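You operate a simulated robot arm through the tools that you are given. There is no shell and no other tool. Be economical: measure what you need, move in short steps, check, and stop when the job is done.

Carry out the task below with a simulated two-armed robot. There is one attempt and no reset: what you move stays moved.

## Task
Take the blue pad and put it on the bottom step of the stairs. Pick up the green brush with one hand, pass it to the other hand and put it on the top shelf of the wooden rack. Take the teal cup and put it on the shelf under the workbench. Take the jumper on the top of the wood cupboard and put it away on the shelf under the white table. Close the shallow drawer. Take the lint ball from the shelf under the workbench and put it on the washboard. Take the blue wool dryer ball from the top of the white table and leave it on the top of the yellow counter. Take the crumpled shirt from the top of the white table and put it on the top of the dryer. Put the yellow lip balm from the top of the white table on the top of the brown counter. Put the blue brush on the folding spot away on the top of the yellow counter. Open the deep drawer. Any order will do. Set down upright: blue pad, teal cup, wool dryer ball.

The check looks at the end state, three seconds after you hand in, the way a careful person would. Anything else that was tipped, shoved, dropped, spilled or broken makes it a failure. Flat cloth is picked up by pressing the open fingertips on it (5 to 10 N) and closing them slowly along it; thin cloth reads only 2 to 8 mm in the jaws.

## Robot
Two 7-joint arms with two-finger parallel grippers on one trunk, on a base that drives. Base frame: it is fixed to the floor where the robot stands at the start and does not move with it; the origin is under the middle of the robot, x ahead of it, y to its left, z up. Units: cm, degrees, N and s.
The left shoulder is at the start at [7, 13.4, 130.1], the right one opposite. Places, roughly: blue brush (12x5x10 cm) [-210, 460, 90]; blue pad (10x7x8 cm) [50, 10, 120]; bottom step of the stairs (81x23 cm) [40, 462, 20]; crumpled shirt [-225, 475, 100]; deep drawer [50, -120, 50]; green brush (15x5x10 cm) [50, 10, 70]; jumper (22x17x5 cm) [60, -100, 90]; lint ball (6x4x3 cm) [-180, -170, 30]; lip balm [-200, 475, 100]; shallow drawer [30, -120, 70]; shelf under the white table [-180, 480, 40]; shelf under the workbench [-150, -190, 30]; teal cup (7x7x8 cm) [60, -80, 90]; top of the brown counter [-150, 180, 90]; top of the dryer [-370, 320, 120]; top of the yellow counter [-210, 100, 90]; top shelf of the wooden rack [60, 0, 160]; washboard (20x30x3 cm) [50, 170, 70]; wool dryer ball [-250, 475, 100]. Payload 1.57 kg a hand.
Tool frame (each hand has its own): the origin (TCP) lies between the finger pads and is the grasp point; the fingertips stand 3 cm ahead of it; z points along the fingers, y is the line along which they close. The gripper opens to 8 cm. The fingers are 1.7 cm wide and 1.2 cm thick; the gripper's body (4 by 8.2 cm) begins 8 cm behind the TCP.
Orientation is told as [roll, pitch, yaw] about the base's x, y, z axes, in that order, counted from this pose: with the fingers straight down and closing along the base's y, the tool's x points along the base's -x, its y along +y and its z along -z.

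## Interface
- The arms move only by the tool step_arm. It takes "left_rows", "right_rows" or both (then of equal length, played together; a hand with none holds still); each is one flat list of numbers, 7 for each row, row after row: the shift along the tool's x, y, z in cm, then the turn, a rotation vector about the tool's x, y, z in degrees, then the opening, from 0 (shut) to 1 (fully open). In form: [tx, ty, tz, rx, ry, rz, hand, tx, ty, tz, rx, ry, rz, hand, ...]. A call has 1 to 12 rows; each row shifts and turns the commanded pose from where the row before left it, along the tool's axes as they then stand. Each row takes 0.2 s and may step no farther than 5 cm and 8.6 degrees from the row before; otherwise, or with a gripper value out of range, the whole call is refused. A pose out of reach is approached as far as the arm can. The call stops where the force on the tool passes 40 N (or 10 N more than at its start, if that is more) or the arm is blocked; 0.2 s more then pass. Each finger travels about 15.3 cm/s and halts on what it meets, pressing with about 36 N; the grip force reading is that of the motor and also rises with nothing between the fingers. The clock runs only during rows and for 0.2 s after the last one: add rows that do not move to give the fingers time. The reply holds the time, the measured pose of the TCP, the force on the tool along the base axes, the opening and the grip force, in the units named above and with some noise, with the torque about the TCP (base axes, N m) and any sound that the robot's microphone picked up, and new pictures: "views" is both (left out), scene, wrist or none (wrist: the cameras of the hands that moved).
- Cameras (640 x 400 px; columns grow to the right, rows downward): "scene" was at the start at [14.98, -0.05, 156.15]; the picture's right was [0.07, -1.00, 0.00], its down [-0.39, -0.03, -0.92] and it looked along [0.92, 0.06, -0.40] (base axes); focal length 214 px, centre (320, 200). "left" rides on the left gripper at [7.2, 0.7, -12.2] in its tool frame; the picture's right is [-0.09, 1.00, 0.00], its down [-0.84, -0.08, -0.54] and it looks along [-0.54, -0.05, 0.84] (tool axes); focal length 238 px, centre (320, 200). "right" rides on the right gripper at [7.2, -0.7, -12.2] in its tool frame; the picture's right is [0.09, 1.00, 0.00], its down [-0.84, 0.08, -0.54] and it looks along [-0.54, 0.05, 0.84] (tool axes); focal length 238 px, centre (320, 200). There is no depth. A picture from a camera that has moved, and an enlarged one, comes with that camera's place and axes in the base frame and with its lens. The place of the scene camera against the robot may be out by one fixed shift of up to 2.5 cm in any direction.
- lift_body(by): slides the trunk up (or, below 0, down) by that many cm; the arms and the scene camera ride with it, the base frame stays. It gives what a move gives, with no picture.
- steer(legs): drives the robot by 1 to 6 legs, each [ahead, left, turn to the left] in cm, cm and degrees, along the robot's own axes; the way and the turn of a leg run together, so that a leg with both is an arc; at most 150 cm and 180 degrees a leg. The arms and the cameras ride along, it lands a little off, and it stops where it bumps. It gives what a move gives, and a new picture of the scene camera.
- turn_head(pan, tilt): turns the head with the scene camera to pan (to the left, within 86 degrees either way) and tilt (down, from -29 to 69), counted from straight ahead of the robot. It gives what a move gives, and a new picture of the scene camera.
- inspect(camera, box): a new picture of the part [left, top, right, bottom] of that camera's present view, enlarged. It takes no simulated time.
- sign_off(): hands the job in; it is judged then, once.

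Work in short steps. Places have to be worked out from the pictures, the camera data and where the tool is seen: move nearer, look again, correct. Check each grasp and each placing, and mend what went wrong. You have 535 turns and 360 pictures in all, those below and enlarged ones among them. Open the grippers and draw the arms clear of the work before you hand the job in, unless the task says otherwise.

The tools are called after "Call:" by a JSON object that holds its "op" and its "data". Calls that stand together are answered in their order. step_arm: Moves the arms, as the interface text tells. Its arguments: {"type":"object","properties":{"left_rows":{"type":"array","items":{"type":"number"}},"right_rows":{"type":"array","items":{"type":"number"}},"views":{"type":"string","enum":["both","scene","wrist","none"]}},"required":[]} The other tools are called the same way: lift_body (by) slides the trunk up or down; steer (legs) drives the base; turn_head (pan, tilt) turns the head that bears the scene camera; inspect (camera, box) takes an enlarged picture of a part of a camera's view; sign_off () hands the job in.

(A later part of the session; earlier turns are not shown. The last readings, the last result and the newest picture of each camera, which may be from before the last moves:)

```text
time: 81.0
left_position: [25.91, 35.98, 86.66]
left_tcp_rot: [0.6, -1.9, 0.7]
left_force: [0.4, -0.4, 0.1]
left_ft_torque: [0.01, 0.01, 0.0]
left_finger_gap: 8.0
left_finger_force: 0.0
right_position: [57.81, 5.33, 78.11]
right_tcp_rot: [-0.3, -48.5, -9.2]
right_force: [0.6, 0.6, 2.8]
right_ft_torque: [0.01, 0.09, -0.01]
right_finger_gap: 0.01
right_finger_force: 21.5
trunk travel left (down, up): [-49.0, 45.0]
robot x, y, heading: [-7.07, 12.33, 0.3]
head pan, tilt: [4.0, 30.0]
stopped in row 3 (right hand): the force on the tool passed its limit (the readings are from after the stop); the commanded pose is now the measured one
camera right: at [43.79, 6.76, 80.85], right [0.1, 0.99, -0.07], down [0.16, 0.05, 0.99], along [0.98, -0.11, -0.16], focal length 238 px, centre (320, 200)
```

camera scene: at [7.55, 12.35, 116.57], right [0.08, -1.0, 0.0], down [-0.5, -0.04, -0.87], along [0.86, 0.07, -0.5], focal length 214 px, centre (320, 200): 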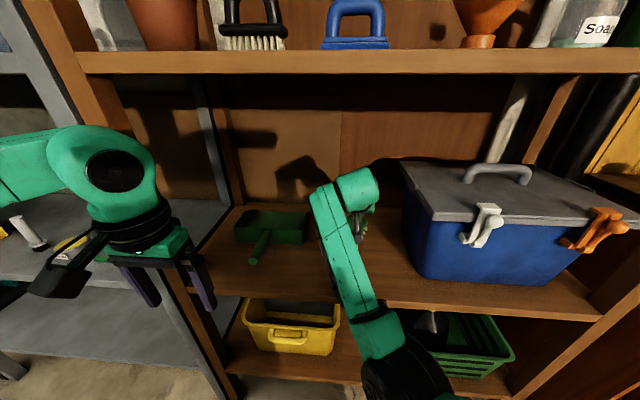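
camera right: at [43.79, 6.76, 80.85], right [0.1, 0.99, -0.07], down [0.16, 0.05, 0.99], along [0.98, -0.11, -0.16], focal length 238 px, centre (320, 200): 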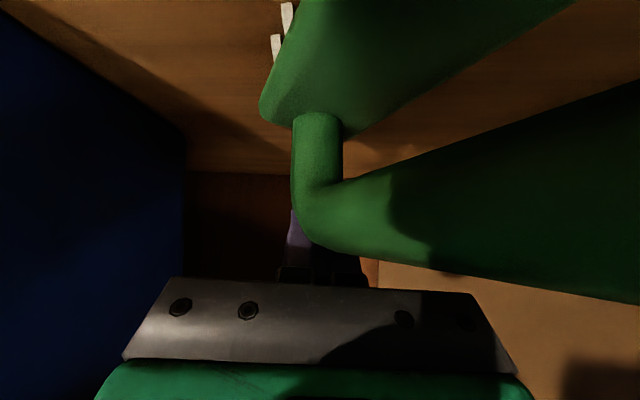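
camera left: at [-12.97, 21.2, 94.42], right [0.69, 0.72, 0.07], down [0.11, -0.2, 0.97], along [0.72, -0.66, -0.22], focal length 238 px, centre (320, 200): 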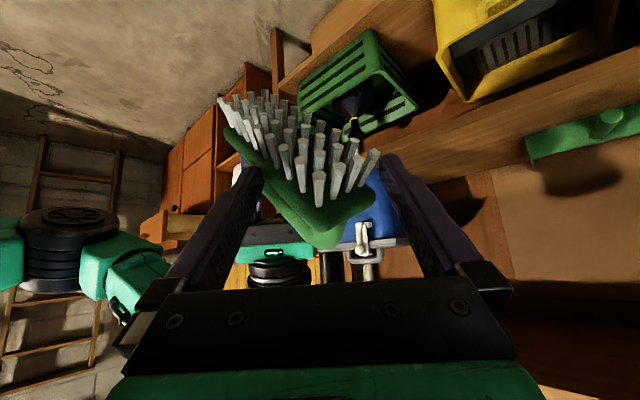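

The post slipped out and the fingers shut beyond it; the brush seems to stand by itself. I lift the hand straight up and check.

Call:
{"op": "step_arm", "data": {"right_rows": [-1.4, 0, -1.3, 0, 0, 0, 0, -2.1, 0, -1.95, 0, 0, 0, 0, -2.1, 0, -1.95, 0, 0, 0, 0], "views": "both"}}

```text
time: 81.8
left_position: [25.98, 35.97, 86.73]
left_tcp_rot: [0.6, -1.9, 0.8]
left_force: [-0.2, -0.3, -0.6]
left_ft_torque: [0.0, 0.0, 0.06]
left_finger_gap: 7.97
left_finger_force: 0.1
right_position: [57.48, 5.49, 85.79]
right_tcp_rot: [0.0, -48.3, -9.1]
right_force: [-0.5, 0.3, 0.5]
right_ft_torque: [0.02, 0.0, 0.02]
right_finger_gap: 0.0
right_finger_force: 21.2
trunk travel left (down, up): [-49.0, 45.0]
robot x, y, heading: [-7.46, 12.25, 0.3]
head pan, tilt: [4.0, 30.0]
camera scene: at [7.46, 12.38, 116.58], right [0.08, -1.0, 0.0], down [-0.5, -0.04, -0.87], along [0.86, 0.07, -0.5], focal length 214 px, centre (320, 200)
camera right: at [43.5, 6.99, 88.55], right [0.1, 0.99, -0.07], down [0.16, 0.05, 0.99], along [0.98, -0.11, -0.16], focal length 238 px, centre (320, 200)
```

scene: 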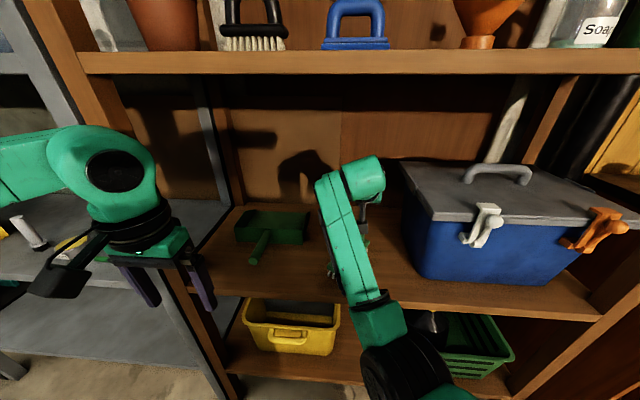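
right: 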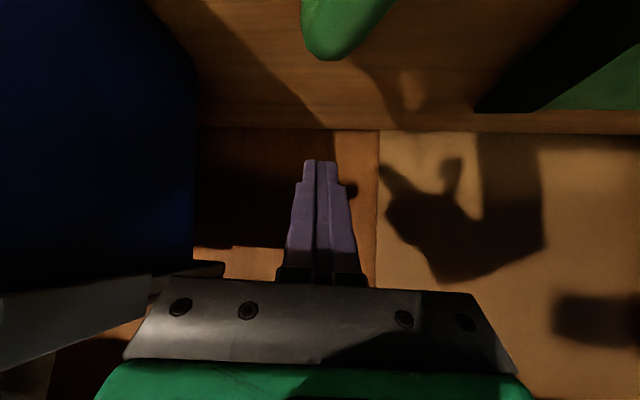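

Clear of the brush. I drive back 25 cm to view it.

Call:
{"op": "steer", "data": {"legs": [[-30, 0, 0]]}}

Call:
{"op": "step_arm", "data": {"right_rows": [0, 0, 0, 0, 0, 0, 1, 0, 0, 0, 0, 0, 0, 1], "views": "wrist"}}

```text
time: 83.8
left_position: [-4.53, 35.77, 86.72]
left_tcp_rot: [0.6, -1.9, 0.7]
left_force: [0.6, 0.7, 0.3]
left_ft_torque: [0.0, 0.01, 0.03]
left_finger_gap: 8.0
left_finger_force: 0.1
right_position: [27.04, 5.55, 85.67]
right_tcp_rot: [0.0, -48.3, -8.8]
right_force: [-0.3, -0.3, 0.7]
right_ft_torque: [0.01, 0.04, 0.01]
right_finger_gap: 0.0
right_finger_force: 21.6
trunk travel left (down, up): [-49.0, 45.0]
robot x, y, heading: [-37.71, 11.84, 0.3]
head pan, tilt: [4.0, 30.0]
camera scene: at [-22.99, 12.12, 116.58], right [0.08, -1.0, 0.0], down [-0.5, -0.04, -0.87], along [0.86, 0.07, -0.5], focal length 214 px, centre (320, 200)
```

scene: 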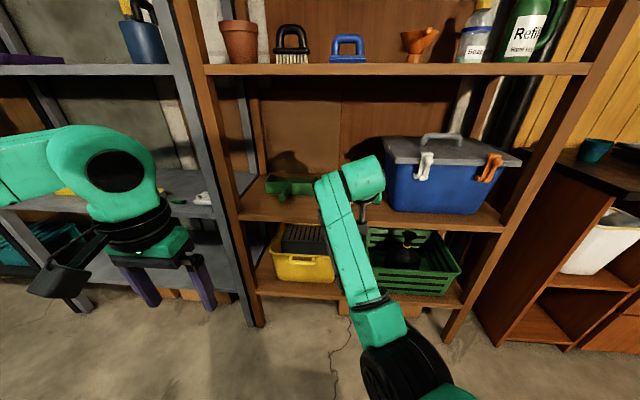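

```text
time: 84.4
left_position: [-4.66, 35.85, 86.62]
left_tcp_rot: [0.5, -1.9, 0.8]
left_force: [-1.1, 0.5, 0.8]
left_ft_torque: [0.0, -0.03, 0.03]
left_finger_gap: 7.98
left_finger_force: 0.0
right_position: [26.97, 5.34, 85.66]
right_tcp_rot: [-0.1, -48.3, -9.0]
right_force: [0.1, -0.2, 0.4]
right_ft_torque: [-0.01, -0.08, 0.01]
right_finger_gap: 8.0
right_finger_force: 0.1
trunk travel left (down, up): [-49.0, 45.0]
robot x, y, heading: [-37.73, 12.34, 0.6]
head pan, tilt: [4.0, 30.0]
camera right: at [13.11, 6.78, 88.47], right [0.09, 0.99, -0.07], down [0.16, 0.05, 0.99], along [0.98, -0.1, -0.16], focal length 238 px, centre (320, 200)
```

right: 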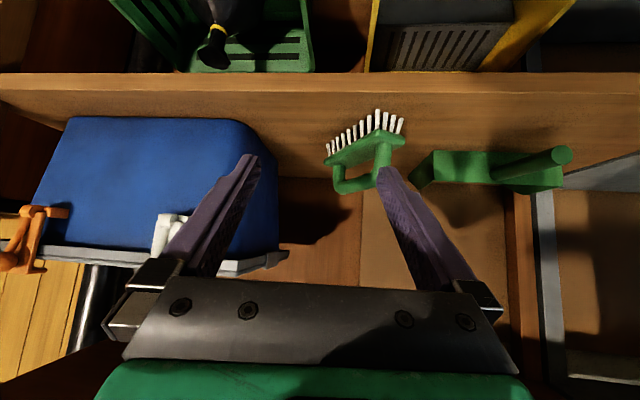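

The brush stands upright, angled about -24°, its near end at about (46,12). I turn the right hand to pitch -65°, yaw -24° and drive 10 cm closer for a refined look.

Call:
{"op": "step_arm", "data": {"right_rows": [0, 0, 0, 0, -8.4, 0, 1, 0, 0, 0, 0, -8.4, 0, 1, 0, 2.5, 0, 6.8, 0, 3.2, 1, 0, 2.5, 0, 6.8, 0, 3.2, 1], "views": "none"}}

Call:
{"op": "steer", "data": {"legs": [[10, 0, 0]]}}

Call:
{"op": "step_arm", "data": {"right_rows": [0, 1.5, 0, 0, 0, 0, 1], "views": "wrist"}}

```text
time: 85.4
left_position: [-4.46, 36.04, 86.78]
left_tcp_rot: [0.6, -1.9, 0.8]
left_force: [0.4, 0.9, -1.0]
left_ft_torque: [-0.02, -0.04, 0.02]
left_finger_gap: 7.99
left_finger_force: 0.1
right_position: [28.17, 9.83, 85.52]
right_tcp_rot: [-1.0, -65.4, -23.6]
right_force: [0.1, -0.1, 0.8]
right_ft_torque: [-0.03, 0.0, 0.0]
right_finger_gap: 7.99
right_finger_force: 0.0
trunk travel left (down, up): [-49.0, 45.0]
robot x, y, heading: [-37.36, 11.94, 0.3]
head pan, tilt: [4.0, 30.0]
```

```text
time: 86.6
left_position: [5.37, 35.66, 86.74]
left_tcp_rot: [0.6, -1.8, 0.6]
left_force: [-0.2, -0.5, -0.4]
left_ft_torque: [0.0, 0.02, 0.04]
left_finger_gap: 8.0
left_finger_force: 0.1
right_position: [38.06, 9.68, 85.61]
right_tcp_rot: [-0.4, -65.3, -24.2]
right_force: [0.2, 0.2, 0.0]
right_ft_torque: [-0.02, 0.03, -0.02]
right_finger_gap: 8.03
right_finger_force: 0.0
trunk travel left (down, up): [-49.0, 45.0]
robot x, y, heading: [-27.72, 12.54, 0.4]
head pan, tilt: [4.0, 30.0]
camera scene: at [-13.03, 12.14, 116.57], right [0.08, -1.0, 0.0], down [-0.5, -0.04, -0.87], along [0.86, 0.07, -0.5], focal length 214 px, centre (320, 200)
```

scene: 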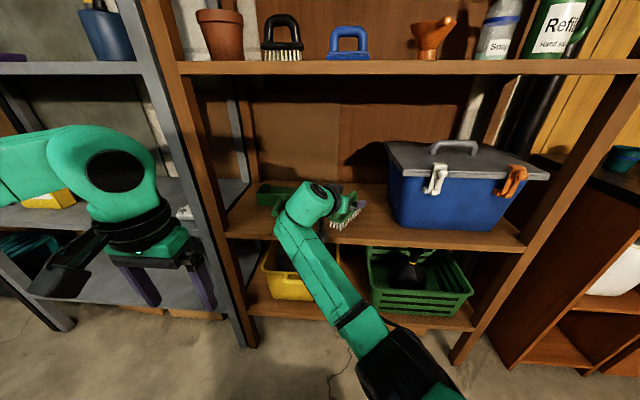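

```text
time: 87.0
left_position: [5.32, 35.97, 86.62]
left_tcp_rot: [0.5, -1.8, 0.7]
left_force: [0.7, -0.4, 0.7]
left_ft_torque: [0.0, 0.01, 0.01]
left_finger_gap: 7.97
left_finger_force: 0.1
right_position: [38.73, 11.17, 85.8]
right_tcp_rot: [-0.4, -65.2, -24.3]
right_force: [0.9, 0.2, 0.1]
right_ft_torque: [0.01, 0.01, -0.02]
right_finger_gap: 7.96
right_finger_force: 0.0
trunk travel left (down, up): [-49.0, 45.0]
robot x, y, heading: [-27.76, 12.12, 0.3]
head pan, tilt: [4.0, 30.0]
camera right: at [25.53, 16.26, 84.44], right [0.38, 0.92, -0.09], down [-0.1, 0.13, 0.99], along [0.92, -0.37, 0.14], focal length 238 px, centre (320, 200)
```

right: 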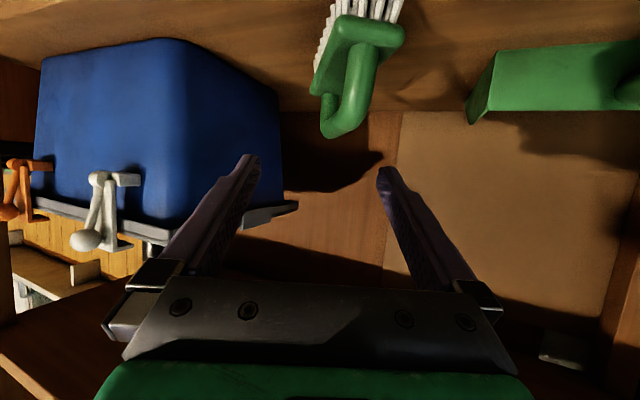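

I back off slightly, shift left onto the brush's axis and lower to block height, then look again.

Call:
{"op": "step_arm", "data": {"right_rows": [3.36, 0.8, -0.28, 0, 0, 0, 1, 3.36, 0.8, -0.28, 0, 0, 0, 1, 3.36, 0.8, -0.28, 0, 0, 0, 1], "views": "both"}}

```text
time: 88.0
left_position: [5.5, 35.74, 86.72]
left_tcp_rot: [0.6, -1.9, 0.6]
left_force: [-0.3, -0.1, 0.6]
left_ft_torque: [-0.02, -0.01, 0.0]
left_finger_gap: 7.98
left_finger_force: 0.0
right_position: [36.46, 12.58, 77.72]
right_tcp_rot: [-1.7, -66.9, -25.5]
right_force: [1.3, -0.2, 0.8]
right_ft_torque: [0.03, -0.02, 0.0]
right_finger_gap: 7.98
right_finger_force: 0.1
trunk travel left (down, up): [-49.0, 45.0]
robot x, y, heading: [-27.98, 11.94, 0.6]
head pan, tilt: [4.0, 30.0]
stopped in row 3 (right hand): the arm was blocked; the commanded pose is now the measured one
camera scene: at [-13.1, 12.12, 116.58], right [0.08, -1.0, 0.0], down [-0.5, -0.04, -0.87], along [0.86, 0.07, -0.5], focal length 214 px, centre (320, 200)
camera right: at [23.51, 18.17, 75.99], right [0.42, 0.9, -0.1], down [-0.11, 0.16, 0.98], along [0.9, -0.4, 0.17], focal length 238 px, centre (320, 200)
```

scene: 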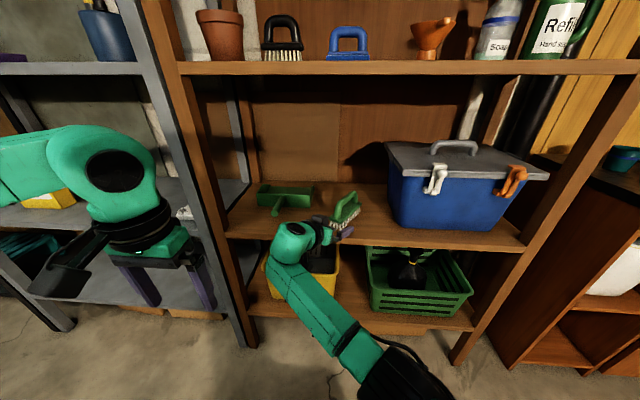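
right: 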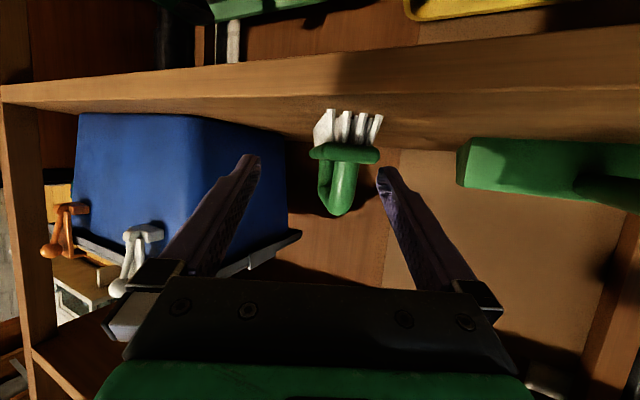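

Depth from the known widths: the brush's near end is ~1.5 cm beyond the fingertips, 1.8 cm left of centre, shelf near z≈72.4. I lower the trunk 1.2 cm and slide in.

Call:
{"op": "lift_body", "data": {"by": -1.2}}

Call:
{"op": "step_arm", "data": {"right_rows": [0, 1.7, 0, 0, 0, 0, 1, -0.8, 0, 1.9, 0, 0, 0, 1, -0.8, 0, 1.9, 0, 0, 0, 1], "views": "both"}}

```text
time: 88.6
left_position: [5.22, 35.7, 85.51]
left_tcp_rot: [0.7, -1.9, 0.6]
left_force: [-0.2, -0.5, 0.8]
left_ft_torque: [0.0, -0.02, 0.0]
left_finger_gap: 8.01
left_finger_force: 0.0
right_position: [36.43, 12.57, 76.67]
right_tcp_rot: [-1.7, -66.8, -25.4]
right_force: [0.5, 0.2, -0.2]
right_ft_torque: [0.0, 0.0, -0.03]
right_finger_gap: 8.0
right_finger_force: 0.1
trunk travel left (down, up): [-47.8, 46.2]
robot x, y, heading: [-27.87, 12.39, 0.3]
head pan, tilt: [4.0, 30.0]
```

```text
time: 89.4
left_position: [5.38, 35.74, 85.51]
left_tcp_rot: [0.6, -1.8, 0.6]
left_force: [0.1, -0.2, 0.1]
left_ft_torque: [-0.02, 0.03, 0.02]
left_finger_gap: 8.0
left_finger_force: 0.0
right_position: [40.55, 12.86, 76.48]
right_tcp_rot: [-0.8, -66.5, -25.9]
right_force: [0.2, 0.6, 0.2]
right_ft_torque: [0.01, 0.02, 0.02]
right_finger_gap: 8.0
right_finger_force: 0.0
trunk travel left (down, up): [-47.8, 46.2]
robot x, y, heading: [-27.63, 11.86, 0.3]
head pan, tilt: [4.0, 30.0]
camera scene: at [-13.09, 12.17, 115.37], right [0.08, -1.0, 0.0], down [-0.5, -0.04, -0.87], along [0.86, 0.07, -0.5], focal length 214 px, centre (320, 200)
camera right: at [27.71, 18.52, 74.75], right [0.41, 0.91, -0.09], down [-0.11, 0.15, 0.98], along [0.9, -0.4, 0.16], focal length 238 px, centre (320, 200)
```

scene: 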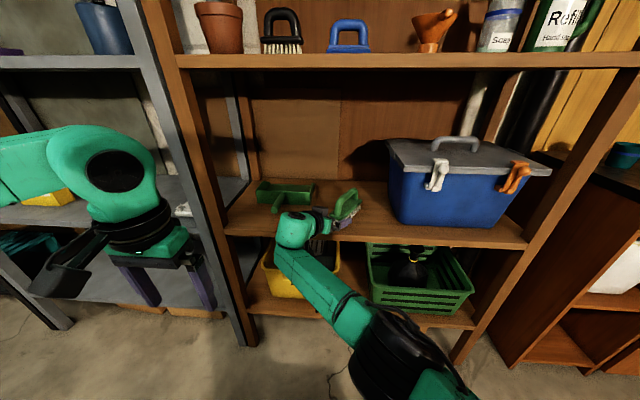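
right: 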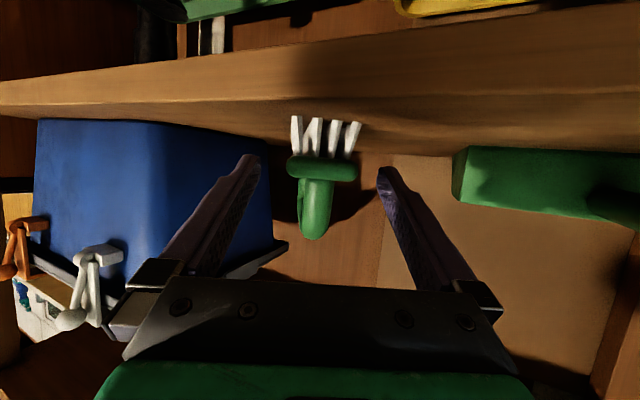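

Centred now. Depth from the known 10 cm height: the near end is ~3 cm beyond the tips; I advance 5 cm and look again.

Call:
{"op": "step_arm", "data": {"right_rows": [-1.0, 0, 2.3, 0, 0, 0, 1, -1.0, 0, 2.3, 0, 0, 0, 1], "views": "wrist"}}

```text
time: 90.0
left_position: [5.34, 35.67, 85.47]
left_tcp_rot: [0.7, -1.8, 0.6]
left_force: [-0.4, 0.6, 0.2]
left_ft_torque: [0.02, 0.0, 0.02]
left_finger_gap: 8.03
left_finger_force: 0.0
right_position: [43.76, 10.77, 76.55]
right_tcp_rot: [-0.7, -66.5, -25.5]
right_force: [0.6, -0.1, -0.4]
right_ft_torque: [0.03, 0.01, 0.0]
right_finger_gap: 8.0
right_finger_force: 0.1
right hand out of reach, approached as far as the arm can: row 1, 2
trunk travel left (down, up): [-47.8, 46.2]
robot x, y, heading: [-27.46, 11.99, 0.8]
head pan, tilt: [4.0, 30.0]
camera right: at [30.65, 16.2, 74.86], right [0.4, 0.91, -0.09], down [-0.11, 0.15, 0.98], along [0.91, -0.39, 0.16], focal length 238 px, centre (320, 200)
```

right: 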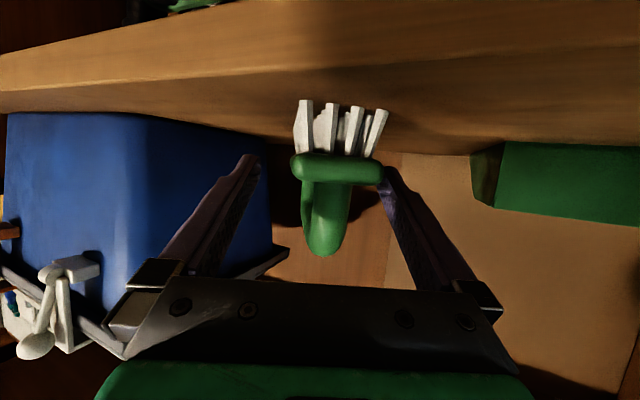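

At arm's reach; I drive the base forward 4.5 cm instead (which also centres it).

Call:
{"op": "steer", "data": {"legs": [[4.5, -0.5, 0]]}}

Call:
{"op": "step_arm", "data": {"right_rows": [0, 0, 0, 0, 0, 0, 1], "views": "wrist"}}

```text
time: 90.9
left_position: [9.99, 35.34, 85.53]
left_tcp_rot: [0.6, -1.7, 0.5]
left_force: [0.4, -0.6, -0.2]
left_ft_torque: [0.0, 0.06, 0.02]
left_finger_gap: 8.02
left_finger_force: 0.0
right_position: [48.21, 10.42, 76.42]
right_tcp_rot: [-1.1, -66.6, -25.1]
right_force: [1.0, 0.2, -0.4]
right_ft_torque: [-0.02, -0.01, 0.02]
right_finger_gap: 8.0
right_finger_force: 0.1
trunk travel left (down, up): [-47.8, 46.2]
robot x, y, heading: [-23.17, 11.97, 0.7]
head pan, tilt: [4.0, 30.0]
camera scene: at [-8.45, 11.68, 115.36], right [0.08, -1.0, 0.0], down [-0.5, -0.04, -0.87], along [0.86, 0.07, -0.5], focal length 214 px, centre (320, 200)
```

scene: 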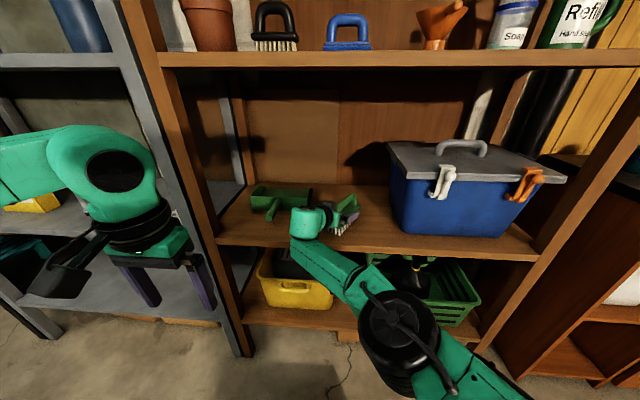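

```text
time: 91.3
left_position: [9.96, 35.4, 85.56]
left_tcp_rot: [0.6, -1.9, 0.7]
left_force: [0.2, -0.1, -0.3]
left_ft_torque: [0.03, 0.06, 0.01]
left_finger_gap: 7.99
left_finger_force: 0.0
right_position: [48.14, 10.35, 76.56]
right_tcp_rot: [-1.1, -66.5, -25.0]
right_force: [-0.4, -0.5, -0.1]
right_ft_torque: [0.01, -0.02, -0.01]
right_finger_gap: 7.97
right_finger_force: 0.0
trunk travel left (down, up): [-47.8, 46.2]
robot x, y, heading: [-23.38, 11.39, 0.5]
head pan, tilt: [4.0, 30.0]
camera right: at [35.11, 15.85, 74.84], right [0.4, 0.91, -0.09], down [-0.11, 0.15, 0.98], along [0.91, -0.39, 0.16], focal length 238 px, centre (320, 200)
```

right: 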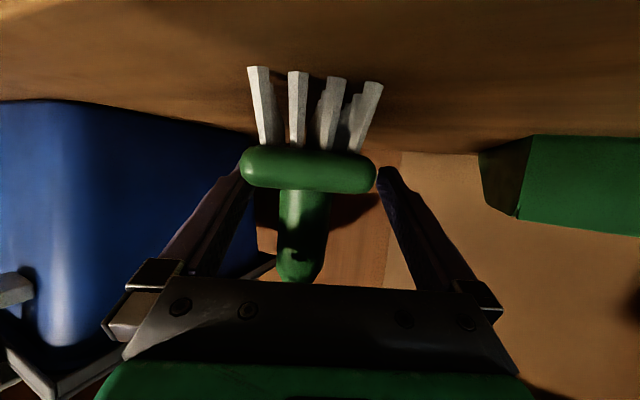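

The block's near end is between the fingers. I lower 1.2 cm, centre by 0.5 cm and close.

Call:
{"op": "lift_body", "data": {"by": -1.1}}

Call:
{"op": "step_arm", "data": {"right_rows": [0, -0.5, 0, 0, 0, 0, 1, 0, 0, 0, 0, 0, 0, 0.7, 0, 0, 0, 0, 0, 0, 0.5, 0, 0, 0, 0, 0, 0, 0, 0, 0, 0, 0, 0, 0, 0], "views": "wrist"}}

```text
time: 91.9
left_position: [9.87, 35.33, 84.42]
left_tcp_rot: [0.6, -1.9, 0.7]
left_force: [1.0, 0.5, 0.1]
left_ft_torque: [0.0, 0.0, -0.04]
left_finger_gap: 8.03
left_finger_force: 0.1
right_position: [48.15, 10.4, 75.53]
right_tcp_rot: [-1.1, -66.6, -25.1]
right_force: [0.2, -0.1, 0.0]
right_ft_torque: [-0.01, 0.03, -0.02]
right_finger_gap: 8.03
right_finger_force: 0.0
trunk travel left (down, up): [-46.7, 47.3]
robot x, y, heading: [-23.52, 11.38, 0.6]
head pan, tilt: [4.0, 30.0]
```

```text
time: 93.1
left_position: [9.91, 35.4, 84.48]
left_tcp_rot: [0.6, -1.9, 0.7]
left_force: [-0.1, 0.3, 1.0]
left_ft_torque: [0.01, -0.02, 0.03]
left_finger_gap: 7.97
left_finger_force: 0.1
right_position: [48.09, 9.97, 75.56]
right_tcp_rot: [-1.0, -66.7, -25.1]
right_force: [0.6, 0.6, 2.5]
right_ft_torque: [0.04, -0.13, 0.02]
right_finger_gap: 4.97
right_finger_force: 35.9
trunk travel left (down, up): [-46.7, 47.3]
robot x, y, heading: [-23.22, 11.43, 0.5]
head pan, tilt: [4.0, 30.0]
camera right: at [34.95, 15.38, 73.76], right [0.4, 0.91, -0.09], down [-0.11, 0.15, 0.98], along [0.91, -0.39, 0.16], focal length 238 px, centre (320, 200)
```

right: 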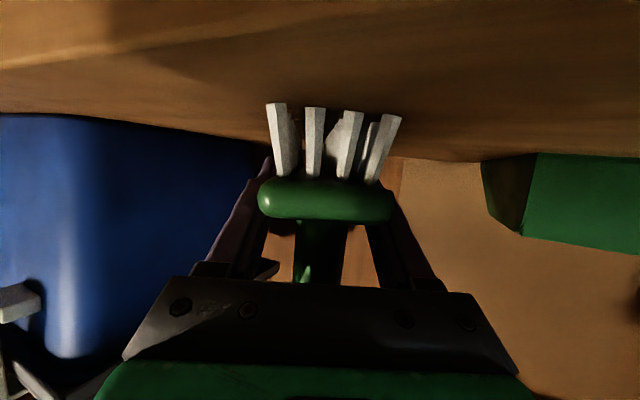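

Firm grip at 4.97 cm. I lift by 8 cm with the trunk, back out 35 cm and check.

Call:
{"op": "lift_body", "data": {"by": 8}}

Call:
{"op": "steer", "data": {"legs": [[-35, 0, 0]]}}

```text
time: 94.2
left_position: [9.95, 35.4, 92.39]
left_tcp_rot: [0.6, -1.9, 0.7]
left_force: [-0.4, 1.2, -0.7]
left_ft_torque: [0.0, -0.01, -0.01]
left_finger_gap: 7.99
left_finger_force: 0.1
right_position: [47.97, 9.99, 83.54]
right_tcp_rot: [-1.1, -66.7, -25.0]
right_force: [-1.0, -0.4, -2.3]
right_ft_torque: [0.03, 0.0, -0.01]
right_finger_gap: 4.95
right_finger_force: 36.1
trunk travel left (down, up): [-54.7, 39.3]
robot x, y, heading: [-23.32, 11.56, 0.0]
head pan, tilt: [4.0, 30.0]
```

```text
time: 96.5
left_position: [-24.89, 34.99, 92.46]
left_tcp_rot: [0.7, -1.9, 0.5]
left_force: [-0.5, -0.2, 0.6]
left_ft_torque: [-0.01, -0.02, -0.03]
left_finger_gap: 8.0
left_finger_force: 0.0
right_position: [13.06, 9.45, 83.47]
right_tcp_rot: [-0.9, -66.7, -25.3]
right_force: [-0.4, 0.2, -2.0]
right_ft_torque: [0.02, 0.02, -0.02]
right_finger_gap: 4.92
right_finger_force: 36.3
trunk travel left (down, up): [-54.7, 39.3]
robot x, y, heading: [-58.26, 11.56, 0.0]
head pan, tilt: [4.0, 30.0]
camera scene: at [-43.42, 11.47, 122.28], right [0.07, -1.0, 0.0], down [-0.5, -0.04, -0.87], along [0.86, 0.06, -0.5], focal length 214 px, centre (320, 200)
```

scene: 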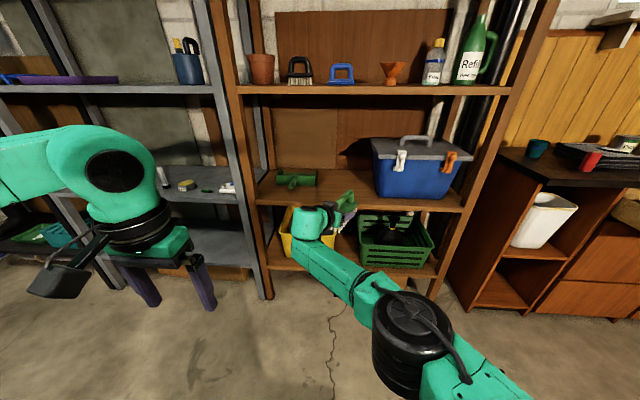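

Brush secure. Trunk up fully, then the hand up ~48 cm while drawing in 12 cm.

Call:
{"op": "lift_body", "data": {"by": 39.3}}

Call:
{"op": "step_arm", "data": {"right_rows": [-3.9, 0, -3.0, 0, 0, 0, 0, -3.9, 0, -3.0, 0, 0, 0, 0, -3.9, 0, -3.0, 0, 0, 0, 0, -3.9, 0, -3.0, 0, 0, 0, 0, -3.9, 0, -3.0, 0, 0, 0, 0, -3.9, 0, -3.0, 0, 0, 0, 0, -3.9, 0, -3.0, 0, 0, 0, 0, -3.9, 0, -3.0, 0, 0, 0, 0, -3.9, 0, -3.0, 0, 0, 0, 0, -3.9, 0, -3.0, 0, 0, 0, 0], "views": "none"}}

Call:
{"op": "turn_head", "data": {"pan": 0, "tilt": 8}}

```text
time: 100.3
left_position: [-24.85, 35.07, 131.71]
left_tcp_rot: [0.6, -1.8, 0.5]
left_force: [1.0, -0.3, -0.4]
left_ft_torque: [-0.02, 0.0, 0.01]
left_finger_gap: 7.98
left_finger_force: 0.1
right_position: [13.15, 9.63, 122.86]
right_tcp_rot: [-1.1, -66.7, -25.2]
right_force: [-0.2, -0.1, -1.6]
right_ft_torque: [0.02, 0.02, 0.0]
right_finger_gap: 4.95
right_finger_force: 35.7
trunk travel left (down, up): [-94.0, 0.0]
robot x, y, heading: [-58.43, 11.66, 0.2]
head pan, tilt: [4.0, 30.0]
```

```text
time: 102.7
left_position: [-24.71, 35.08, 131.76]
left_tcp_rot: [0.5, -1.8, 0.5]
left_force: [-0.6, 0.1, 0.1]
left_ft_torque: [-0.01, 0.0, 0.02]
left_finger_gap: 8.01
left_finger_force: 0.0
right_position: [4.75, 8.01, 155.06]
right_tcp_rot: [-3.2, -61.8, -25.4]
right_force: [0.2, 0.1, -1.2]
right_ft_torque: [-0.04, 0.0, 0.02]
right_finger_gap: 4.94
right_finger_force: 35.5
right hand out of reach, approached as far as the arm can: row 6, 7, 8, 9, 10
trunk travel left (down, up): [-94.0, 0.0]
robot x, y, heading: [-58.17, 11.91, 0.2]
head pan, tilt: [4.0, 30.0]
stopped in row 10 (right hand): the arm was blocked; the commanded pose is now the measured one
```

```text
time: 103.5
left_position: [-24.75, 35.15, 131.64]
left_tcp_rot: [0.6, -1.9, 0.6]
left_force: [-0.2, -0.3, 0.3]
left_ft_torque: [-0.01, 0.0, 0.03]
left_finger_gap: 8.02
left_finger_force: 0.0
right_position: [4.63, 7.99, 155.02]
right_tcp_rot: [-3.0, -61.8, -25.7]
right_force: [-0.6, -0.6, -1.1]
right_ft_torque: [0.01, 0.0, -0.04]
right_finger_gap: 4.93
right_finger_force: 36.2
trunk travel left (down, up): [-94.0, 0.0]
robot x, y, heading: [-58.35, 11.22, 0.0]
head pan, tilt: [0.0, 8.0]
camera scene: at [-43.13, 10.82, 165.12], right [0.0, -1.0, 0.0], down [-0.14, 0.0, -0.99], along [0.99, 0.0, -0.14], focal length 214 px, centre (320, 200)
```

scene: 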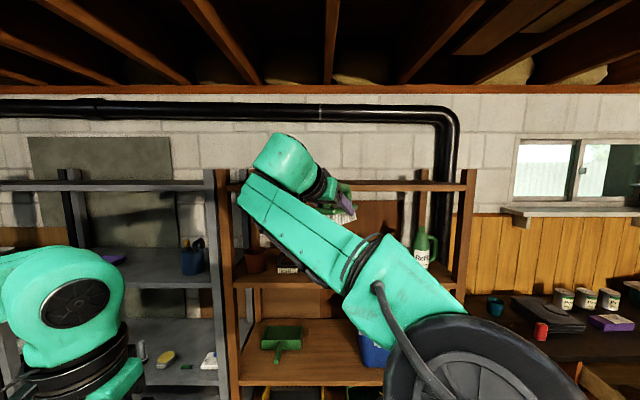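

The arm jammed because the hand is crossing to the robot's left. I bring it to the right side and yaw it back to straight ahead.

Call:
{"op": "step_arm", "data": {"right_rows": [1.8, 0, 1, 0, 0, 0, 0, -0.8, -3.6, 1.4, 0, 0, 0, 0, -0.8, -3.6, 1.4, 0, 0, 0, 0, -0.8, -3.6, 1.4, -5.5, 0, -2.9, 0, -0.6, -3.8, 1.0, -5.5, 0, -2.9, 0, -0.5, -4, 0.6, -5.5, 0, -2.9, 0, 0, 0, 0, -5.5, 0, -2.9, 0], "views": "scene"}}

```text
time: 105.2
left_position: [-24.86, 35.08, 131.73]
left_tcp_rot: [0.7, -1.9, 0.5]
left_force: [0.3, -0.5, 0.7]
left_ft_torque: [0.0, 0.01, -0.03]
left_finger_gap: 8.01
left_finger_force: 0.0
right_position: [3.0, -11.39, 153.94]
right_tcp_rot: [-3.3, -61.4, 0.0]
right_force: [0.5, -0.5, -1.4]
right_ft_torque: [0.0, -0.02, -0.02]
right_finger_gap: 4.96
right_finger_force: 36.4
trunk travel left (down, up): [-94.0, 0.0]
robot x, y, heading: [-58.2, 11.25, 0.2]
head pan, tilt: [0.0, 8.0]
camera scene: at [-43.16, 10.81, 165.13], right [0.0, -1.0, 0.0], down [-0.14, 0.0, -0.99], along [0.99, 0.0, -0.14], focal length 214 px, centre (320, 200)
```

scene: 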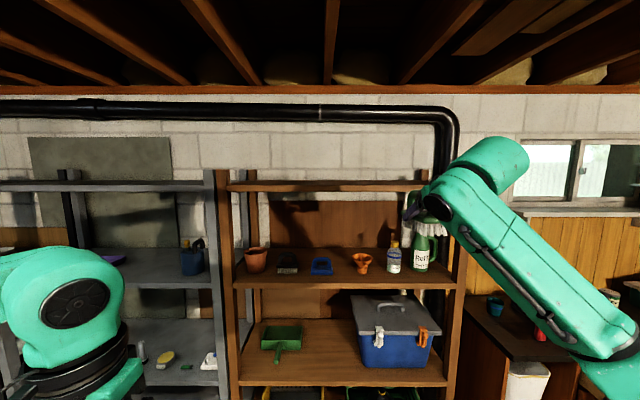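

Now raise another 17 cm.

Call:
{"op": "step_arm", "data": {"right_rows": [-3.95, 0, -2.15, 0, 0, 0, 0, -3.95, 0, -2.15, 0, -2.5, 0, 0, -3.95, 0, -2.15, 0, -2.5, 0, 0, -3.95, 0, -2.15, 0, 0, 0, 0], "views": "scene"}}

```text
time: 106.2
left_position: [-25.12, 35.43, 131.87]
left_tcp_rot: [0.4, -2.0, 0.5]
left_force: [-0.1, 0.3, 1.0]
left_ft_torque: [-0.03, 0.02, 0.03]
left_finger_gap: 7.98
left_finger_force: 0.1
right_position: [2.14, -10.69, 171.07]
right_tcp_rot: [-4.5, -66.8, 1.3]
right_force: [-0.4, 0.2, -1.1]
right_ft_torque: [0.0, 0.06, 0.01]
right_finger_gap: 4.94
right_finger_force: 36.3
right hand out of reach, approached as far as the arm can: row 4
trunk travel left (down, up): [-94.0, 0.0]
robot x, y, heading: [-57.81, 11.84, 0.4]
head pan, tilt: [0.0, 8.0]
camera scene: at [-43.52, 11.26, 165.16], right [0.0, -1.0, 0.0], down [-0.14, 0.0, -0.99], along [0.99, 0.0, -0.14], focal length 214 px, centre (320, 200)
```

scene: 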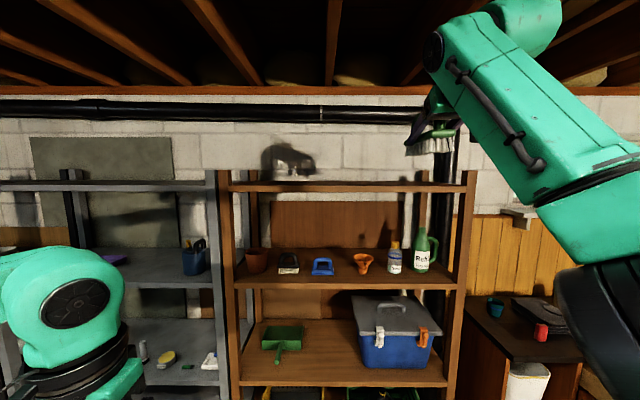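

The brush is at z≈167 bottom, above the shelf (≈161). I drive left 10 and forward 43 to bring it over the top shelf.

Call:
{"op": "steer", "data": {"legs": [[0, 10, 0], [30, 0, 0]]}}

Call:
{"op": "steer", "data": {"legs": [[14, 0, 0]]}}

Call:
{"op": "step_arm", "data": {"right_rows": [0, 0, 0, 0, 0, 0, 0], "views": "wrist"}}

```text
time: 108.9
left_position: [4.73, 45.0, 131.86]
left_tcp_rot: [0.4, -2.0, 0.6]
left_force: [0.0, 0.4, 0.0]
left_ft_torque: [-0.02, 0.01, 0.0]
left_finger_gap: 7.99
left_finger_force: 0.1
right_position: [32.25, -1.21, 170.95]
right_tcp_rot: [-3.9, -66.7, 0.7]
right_force: [-0.8, -0.3, -0.6]
right_ft_torque: [0.01, 0.04, -0.02]
right_finger_gap: 4.97
right_finger_force: 35.8
trunk travel left (down, up): [-94.0, 0.0]
robot x, y, heading: [-28.24, 21.08, 0.5]
head pan, tilt: [0.0, 8.0]
camera scene: at [-13.63, 20.74, 165.18], right [0.01, -1.0, 0.0], down [-0.14, 0.0, -0.99], along [0.99, 0.01, -0.14], focal length 214 px, centre (320, 200)
```

scene: 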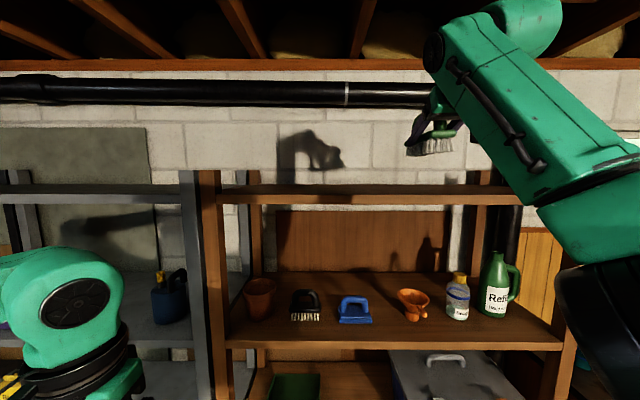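

```text
time: 110.3
left_position: [18.54, 44.89, 131.88]
left_tcp_rot: [0.6, -2.1, 0.5]
left_force: [-0.1, 0.2, 0.3]
left_ft_torque: [0.01, -0.06, 0.0]
left_finger_gap: 8.02
left_finger_force: 0.1
right_position: [45.6, -1.52, 171.12]
right_tcp_rot: [-3.8, -66.8, 0.5]
right_force: [-0.9, -0.2, -1.4]
right_ft_torque: [-0.01, 0.0, 0.03]
right_finger_gap: 4.95
right_finger_force: 35.8
trunk travel left (down, up): [-94.0, 0.0]
robot x, y, heading: [-14.48, 21.16, 0.5]
head pan, tilt: [0.0, 8.0]
camera scene: at [0.04, 20.65, 165.21], right [0.0, -1.0, 0.0], down [-0.13, 0.0, -0.99], along [0.99, 0.0, -0.13], focal length 214 px, centre (320, 200)
```

scene: 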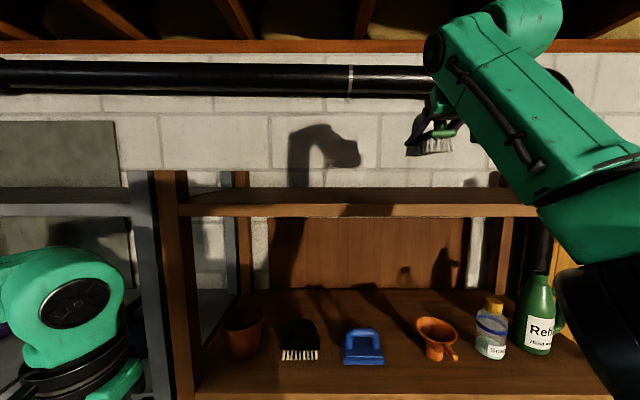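

```text
time: 110.7
left_position: [19.44, 44.74, 131.69]
left_tcp_rot: [0.6, -1.8, 0.5]
left_force: [-0.9, -0.2, 0.3]
left_ft_torque: [0.01, 0.01, 0.0]
left_finger_gap: 7.98
left_finger_force: 0.1
right_position: [46.8, -1.5, 170.69]
right_tcp_rot: [-3.7, -66.5, 0.3]
right_force: [-0.4, 0.3, -2.5]
right_ft_torque: [0.0, 0.02, 0.02]
right_finger_gap: 4.95
right_finger_force: 36.1
trunk travel left (down, up): [-94.0, 0.0]
robot x, y, heading: [-14.22, 21.39, 0.1]
head pan, tilt: [0.0, 8.0]
camera right: at [32.64, -1.56, 168.95], right [0.02, 0.99, -0.11], down [-0.16, 0.11, 0.98], along [0.99, 0.0, 0.16], focal length 238 px, centre (320, 200)
```

right: 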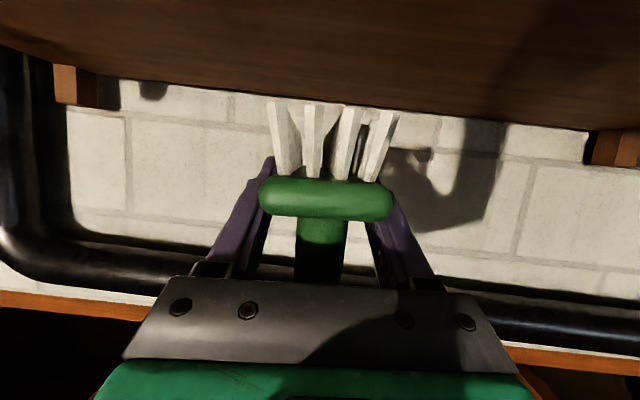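

The brush is over the shelf. I lower with the trunk in steps, watching the force.

Call:
{"op": "lift_body", "data": {"by": -4.5}}

Call:
{"op": "lift_body", "data": {"by": -1}}

Call:
{"op": "lift_body", "data": {"by": -0.7}}

```text
time: 111.5
left_position: [18.95, 44.84, 127.28]
left_tcp_rot: [0.7, -1.9, 0.4]
left_force: [-0.3, -0.5, -0.3]
left_ft_torque: [0.01, -0.01, -0.03]
left_finger_gap: 7.98
left_finger_force: 0.0
right_position: [46.32, -1.54, 166.32]
right_tcp_rot: [-3.8, -66.6, 0.6]
right_force: [0.4, 0.3, -1.3]
right_ft_torque: [0.02, 0.01, 0.02]
right_finger_gap: 4.97
right_finger_force: 35.9
trunk travel left (down, up): [-89.5, 4.5]
robot x, y, heading: [-14.53, 21.11, 0.2]
head pan, tilt: [0.0, 8.0]
```

```text
time: 112.1
left_position: [19.21, 44.91, 126.25]
left_tcp_rot: [0.6, -1.8, 0.3]
left_force: [0.0, -0.4, 0.2]
left_ft_torque: [0.01, 0.0, 0.02]
left_finger_gap: 8.02
left_finger_force: 0.1
right_position: [46.56, -1.36, 165.25]
right_tcp_rot: [-3.8, -66.6, 0.5]
right_force: [0.0, 0.7, -1.7]
right_ft_torque: [0.03, 0.05, -0.03]
right_finger_gap: 4.97
right_finger_force: 35.8
trunk travel left (down, up): [-88.5, 5.5]
robot x, y, heading: [-13.95, 21.36, 0.3]
head pan, tilt: [0.0, 8.0]
```

```text
time: 112.7
left_position: [19.05, 44.88, 125.51]
left_tcp_rot: [0.6, -1.8, 0.4]
left_force: [0.4, 0.3, 0.4]
left_ft_torque: [0.05, 0.03, 0.0]
left_finger_gap: 8.02
left_finger_force: 0.1
right_position: [46.5, -1.54, 164.64]
right_tcp_rot: [-3.8, -66.5, 0.5]
right_force: [0.1, -0.1, -1.5]
right_ft_torque: [-0.01, 0.03, 0.01]
right_finger_gap: 4.95
right_finger_force: 35.9
trunk travel left (down, up): [-87.8, 6.2]
robot x, y, heading: [-14.14, 21.33, -0.1]
head pan, tilt: [0.0, 8.0]
```

No contact yet; a look, and a further small lowering.

Call:
{"op": "lift_body", "data": {"by": -1}}

Call:
{"op": "step_arm", "data": {"right_rows": [0, 0, 0, 0, 0, 0, 0], "views": "both"}}

```text
time: 113.3
left_position: [19.11, 44.98, 124.46]
left_tcp_rot: [0.6, -1.7, 0.4]
left_force: [-0.2, 0.5, -0.1]
left_ft_torque: [0.02, 0.02, 0.01]
left_finger_gap: 7.99
left_finger_force: 0.0
right_position: [46.71, -1.45, 163.47]
right_tcp_rot: [-3.8, -66.6, 0.5]
right_force: [-0.3, 0.1, -1.0]
right_ft_torque: [0.03, -0.03, 0.0]
right_finger_gap: 4.97
right_finger_force: 36.1
trunk travel left (down, up): [-86.8, 7.2]
robot x, y, heading: [-14.13, 21.38, 0.1]
head pan, tilt: [0.0, 8.0]
```

```text
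time: 113.7
left_position: [19.04, 44.95, 124.49]
left_tcp_rot: [0.7, -2.0, 0.4]
left_force: [0.7, -0.4, -0.7]
left_ft_torque: [0.01, 0.02, 0.06]
left_finger_gap: 8.02
left_finger_force: 0.0
right_position: [46.4, -1.44, 163.66]
right_tcp_rot: [-3.7, -66.5, 0.4]
right_force: [-0.2, 0.8, -1.1]
right_ft_torque: [0.03, 0.05, -0.05]
right_finger_gap: 4.95
right_finger_force: 35.6
trunk travel left (down, up): [-86.8, 7.2]
robot x, y, heading: [-14.35, 21.22, 0.2]
head pan, tilt: [0.0, 8.0]
camera scene: at [0.75, 20.65, 157.94], right [0.0, -1.0, 0.0], down [-0.14, 0.0, -0.99], along [0.99, 0.0, -0.14], focal length 214 px, centre (320, 200)
camera right: at [32.28, -1.54, 161.87], right [0.02, 0.99, -0.11], down [-0.16, 0.11, 0.98], along [0.99, 0.0, 0.16], focal length 238 px, centre (320, 200)
```

scene: 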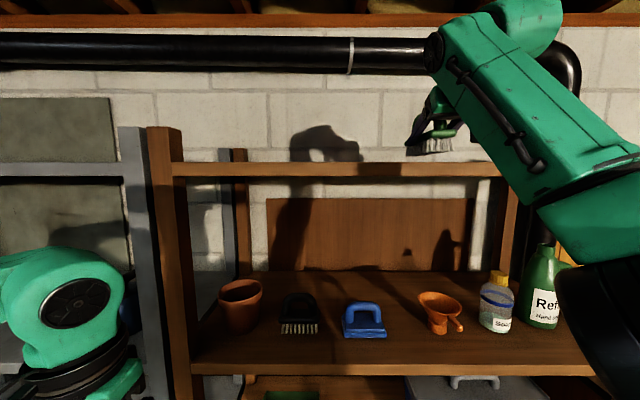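
right: 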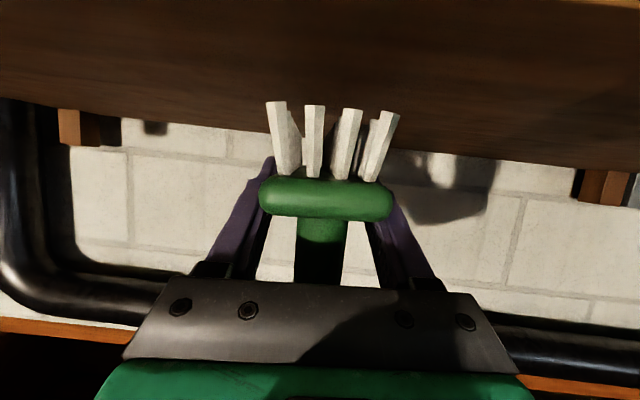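

Shelf surface is about z≈158.5; nearly there. Two more small lowerings.

Call:
{"op": "lift_body", "data": {"by": -0.7}}

Call:
{"op": "lift_body", "data": {"by": -0.6}}

Call:
{"op": "lift_body", "data": {"by": -0.6}}

```text
time: 114.2
left_position: [19.02, 45.0, 123.77]
left_tcp_rot: [0.6, -1.9, 0.5]
left_force: [-0.1, -0.3, 0.6]
left_ft_torque: [-0.03, -0.01, 0.0]
left_finger_gap: 8.01
left_finger_force: 0.0
right_position: [46.56, -1.33, 162.94]
right_tcp_rot: [-3.8, -66.5, 0.5]
right_force: [-0.7, -1.3, -1.3]
right_ft_torque: [0.0, 0.02, -0.02]
right_finger_gap: 4.96
right_finger_force: 36.2
trunk travel left (down, up): [-86.1, 7.9]
robot x, y, heading: [-13.95, 21.36, 0.1]
head pan, tilt: [0.0, 8.0]
```

```text
time: 114.8
left_position: [19.15, 44.82, 123.17]
left_tcp_rot: [0.6, -1.9, 0.4]
left_force: [-0.2, -0.7, -0.9]
left_ft_torque: [0.02, -0.01, 0.03]
left_finger_gap: 7.98
left_finger_force: 0.1
right_position: [46.55, -1.41, 162.25]
right_tcp_rot: [-3.8, -66.4, 0.5]
right_force: [0.5, -0.4, -2.3]
right_ft_torque: [-0.01, 0.01, 0.02]
right_finger_gap: 4.95
right_finger_force: 35.4
trunk travel left (down, up): [-85.5, 8.5]
robot x, y, heading: [-14.15, 21.19, 0.1]
head pan, tilt: [0.0, 8.0]
```

```text
time: 115.3
left_position: [19.07, 44.9, 122.56]
left_tcp_rot: [0.6, -1.9, 0.4]
left_force: [0.5, 0.2, -0.1]
left_ft_torque: [-0.01, -0.01, 0.01]
left_finger_gap: 7.99
left_finger_force: 0.0
right_position: [46.47, -1.41, 161.82]
right_tcp_rot: [-3.7, -66.6, 0.6]
right_force: [0.4, 0.3, 1.2]
right_ft_torque: [0.05, -0.24, -0.03]
right_finger_gap: 4.94
right_finger_force: 36.0
trunk travel left (down, up): [-84.9, 9.1]
robot x, y, heading: [-14.06, 21.62, 0.0]
head pan, tilt: [0.0, 8.0]
```

First contact felt. Lower 0.3 more and open the hand.

Call:
{"op": "lift_body", "data": {"by": -0.3}}

Call:
{"op": "step_arm", "data": {"right_rows": [0, 0, 0, 0, 0, 0, 0.7, 0, 0, 0, 0, 0, 0, 1, 0, 0, 0, 0, 0, 0, 1], "views": "wrist"}}

```text
time: 115.8
left_position: [19.02, 44.84, 122.29]
left_tcp_rot: [0.5, -1.9, 0.4]
left_force: [-0.2, -0.3, -0.1]
left_ft_torque: [-0.02, 0.0, 0.0]
left_finger_gap: 8.0
left_finger_force: 0.1
right_position: [46.46, -1.4, 161.71]
right_tcp_rot: [-3.8, -67.0, 0.5]
right_force: [6.3, -2.5, 18.1]
right_ft_torque: [0.38, -0.6, -0.09]
right_finger_gap: 4.92
right_finger_force: 35.7
trunk travel left (down, up): [-84.6, 9.4]
robot x, y, heading: [-14.78, 21.46, 0.1]
head pan, tilt: [0.0, 8.0]
```

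```text
time: 116.6
left_position: [19.1, 44.97, 122.34]
left_tcp_rot: [0.6, -1.9, 0.4]
left_force: [-0.2, 0.2, -0.7]
left_ft_torque: [-0.01, 0.0, 0.0]
left_finger_gap: 8.01
left_finger_force: 0.1
right_position: [46.39, -1.45, 161.45]
right_tcp_rot: [-3.9, -66.5, 0.5]
right_force: [0.6, 0.5, 0.9]
right_ft_torque: [0.0, -0.02, 0.02]
right_finger_gap: 8.02
right_finger_force: 0.0
trunk travel left (down, up): [-84.6, 9.4]
robot x, y, heading: [-14.16, 21.17, 0.3]
head pan, tilt: [0.0, 8.0]
camera right: at [32.27, -1.52, 159.67], right [0.02, 0.99, -0.11], down [-0.16, 0.11, 0.98], along [0.99, 0.0, 0.16], focal length 238 px, centre (320, 200)
```

right: 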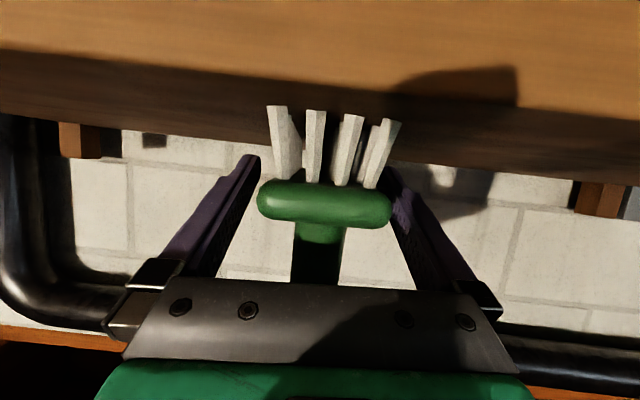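

The brush stands on its bristles ~4 cm behind the front edge, fingers open. I drive straight back and look.

Call:
{"op": "steer", "data": {"legs": [[-35, 0, 0]]}}

Call:
{"op": "step_arm", "data": {"right_rows": [0, 0, 0, 0, 0, 0, 1], "views": "wrist"}}

```text
time: 118.9
left_position: [-16.11, 44.79, 122.31]
left_tcp_rot: [0.6, -1.7, 0.7]
left_force: [0.1, -0.2, -0.2]
left_ft_torque: [-0.01, 0.03, 0.0]
left_finger_gap: 7.99
left_finger_force: 0.1
right_position: [11.59, -1.36, 161.25]
right_tcp_rot: [-3.7, -66.4, 0.7]
right_force: [-0.1, 0.1, -0.8]
right_ft_torque: [0.01, 0.0, 0.0]
right_finger_gap: 8.01
right_finger_force: 0.1
trunk travel left (down, up): [-84.6, 9.4]
robot x, y, heading: [-49.6, 20.9, 0.2]
head pan, tilt: [0.0, 8.0]
camera scene: at [-34.22, 20.54, 155.7], right [0.01, -1.0, 0.0], down [-0.14, 0.0, -0.99], along [0.99, 0.01, -0.14], focal length 214 px, centre (320, 200)
```

scene: 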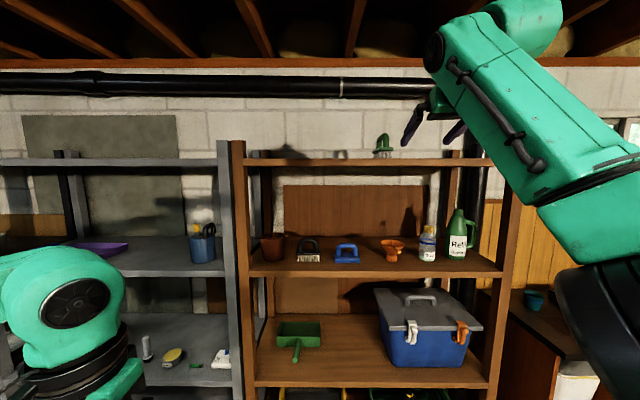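

```text
time: 119.3
left_position: [-16.37, 44.73, 122.37]
left_tcp_rot: [0.6, -2.0, 0.6]
left_force: [0.5, -0.5, 0.3]
left_ft_torque: [0.01, 0.01, 0.02]
left_finger_gap: 7.98
left_finger_force: 0.2
right_position: [11.14, -1.38, 161.49]
right_tcp_rot: [-3.8, -66.6, 0.7]
right_force: [0.8, 0.5, 0.4]
right_ft_torque: [0.07, -0.02, -0.01]
right_finger_gap: 7.98
right_finger_force: 0.1
trunk travel left (down, up): [-84.6, 9.4]
robot x, y, heading: [-49.29, 21.44, 0.6]
head pan, tilt: [0.0, 8.0]
camera right: at [-3.01, -1.54, 159.69], right [0.01, 0.99, -0.11], down [-0.16, 0.11, 0.98], along [0.99, 0.01, 0.16], focal length 238 px, centre (320, 200)
```

right: 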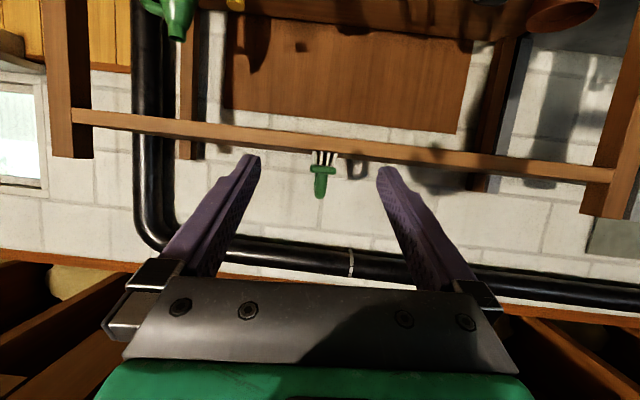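

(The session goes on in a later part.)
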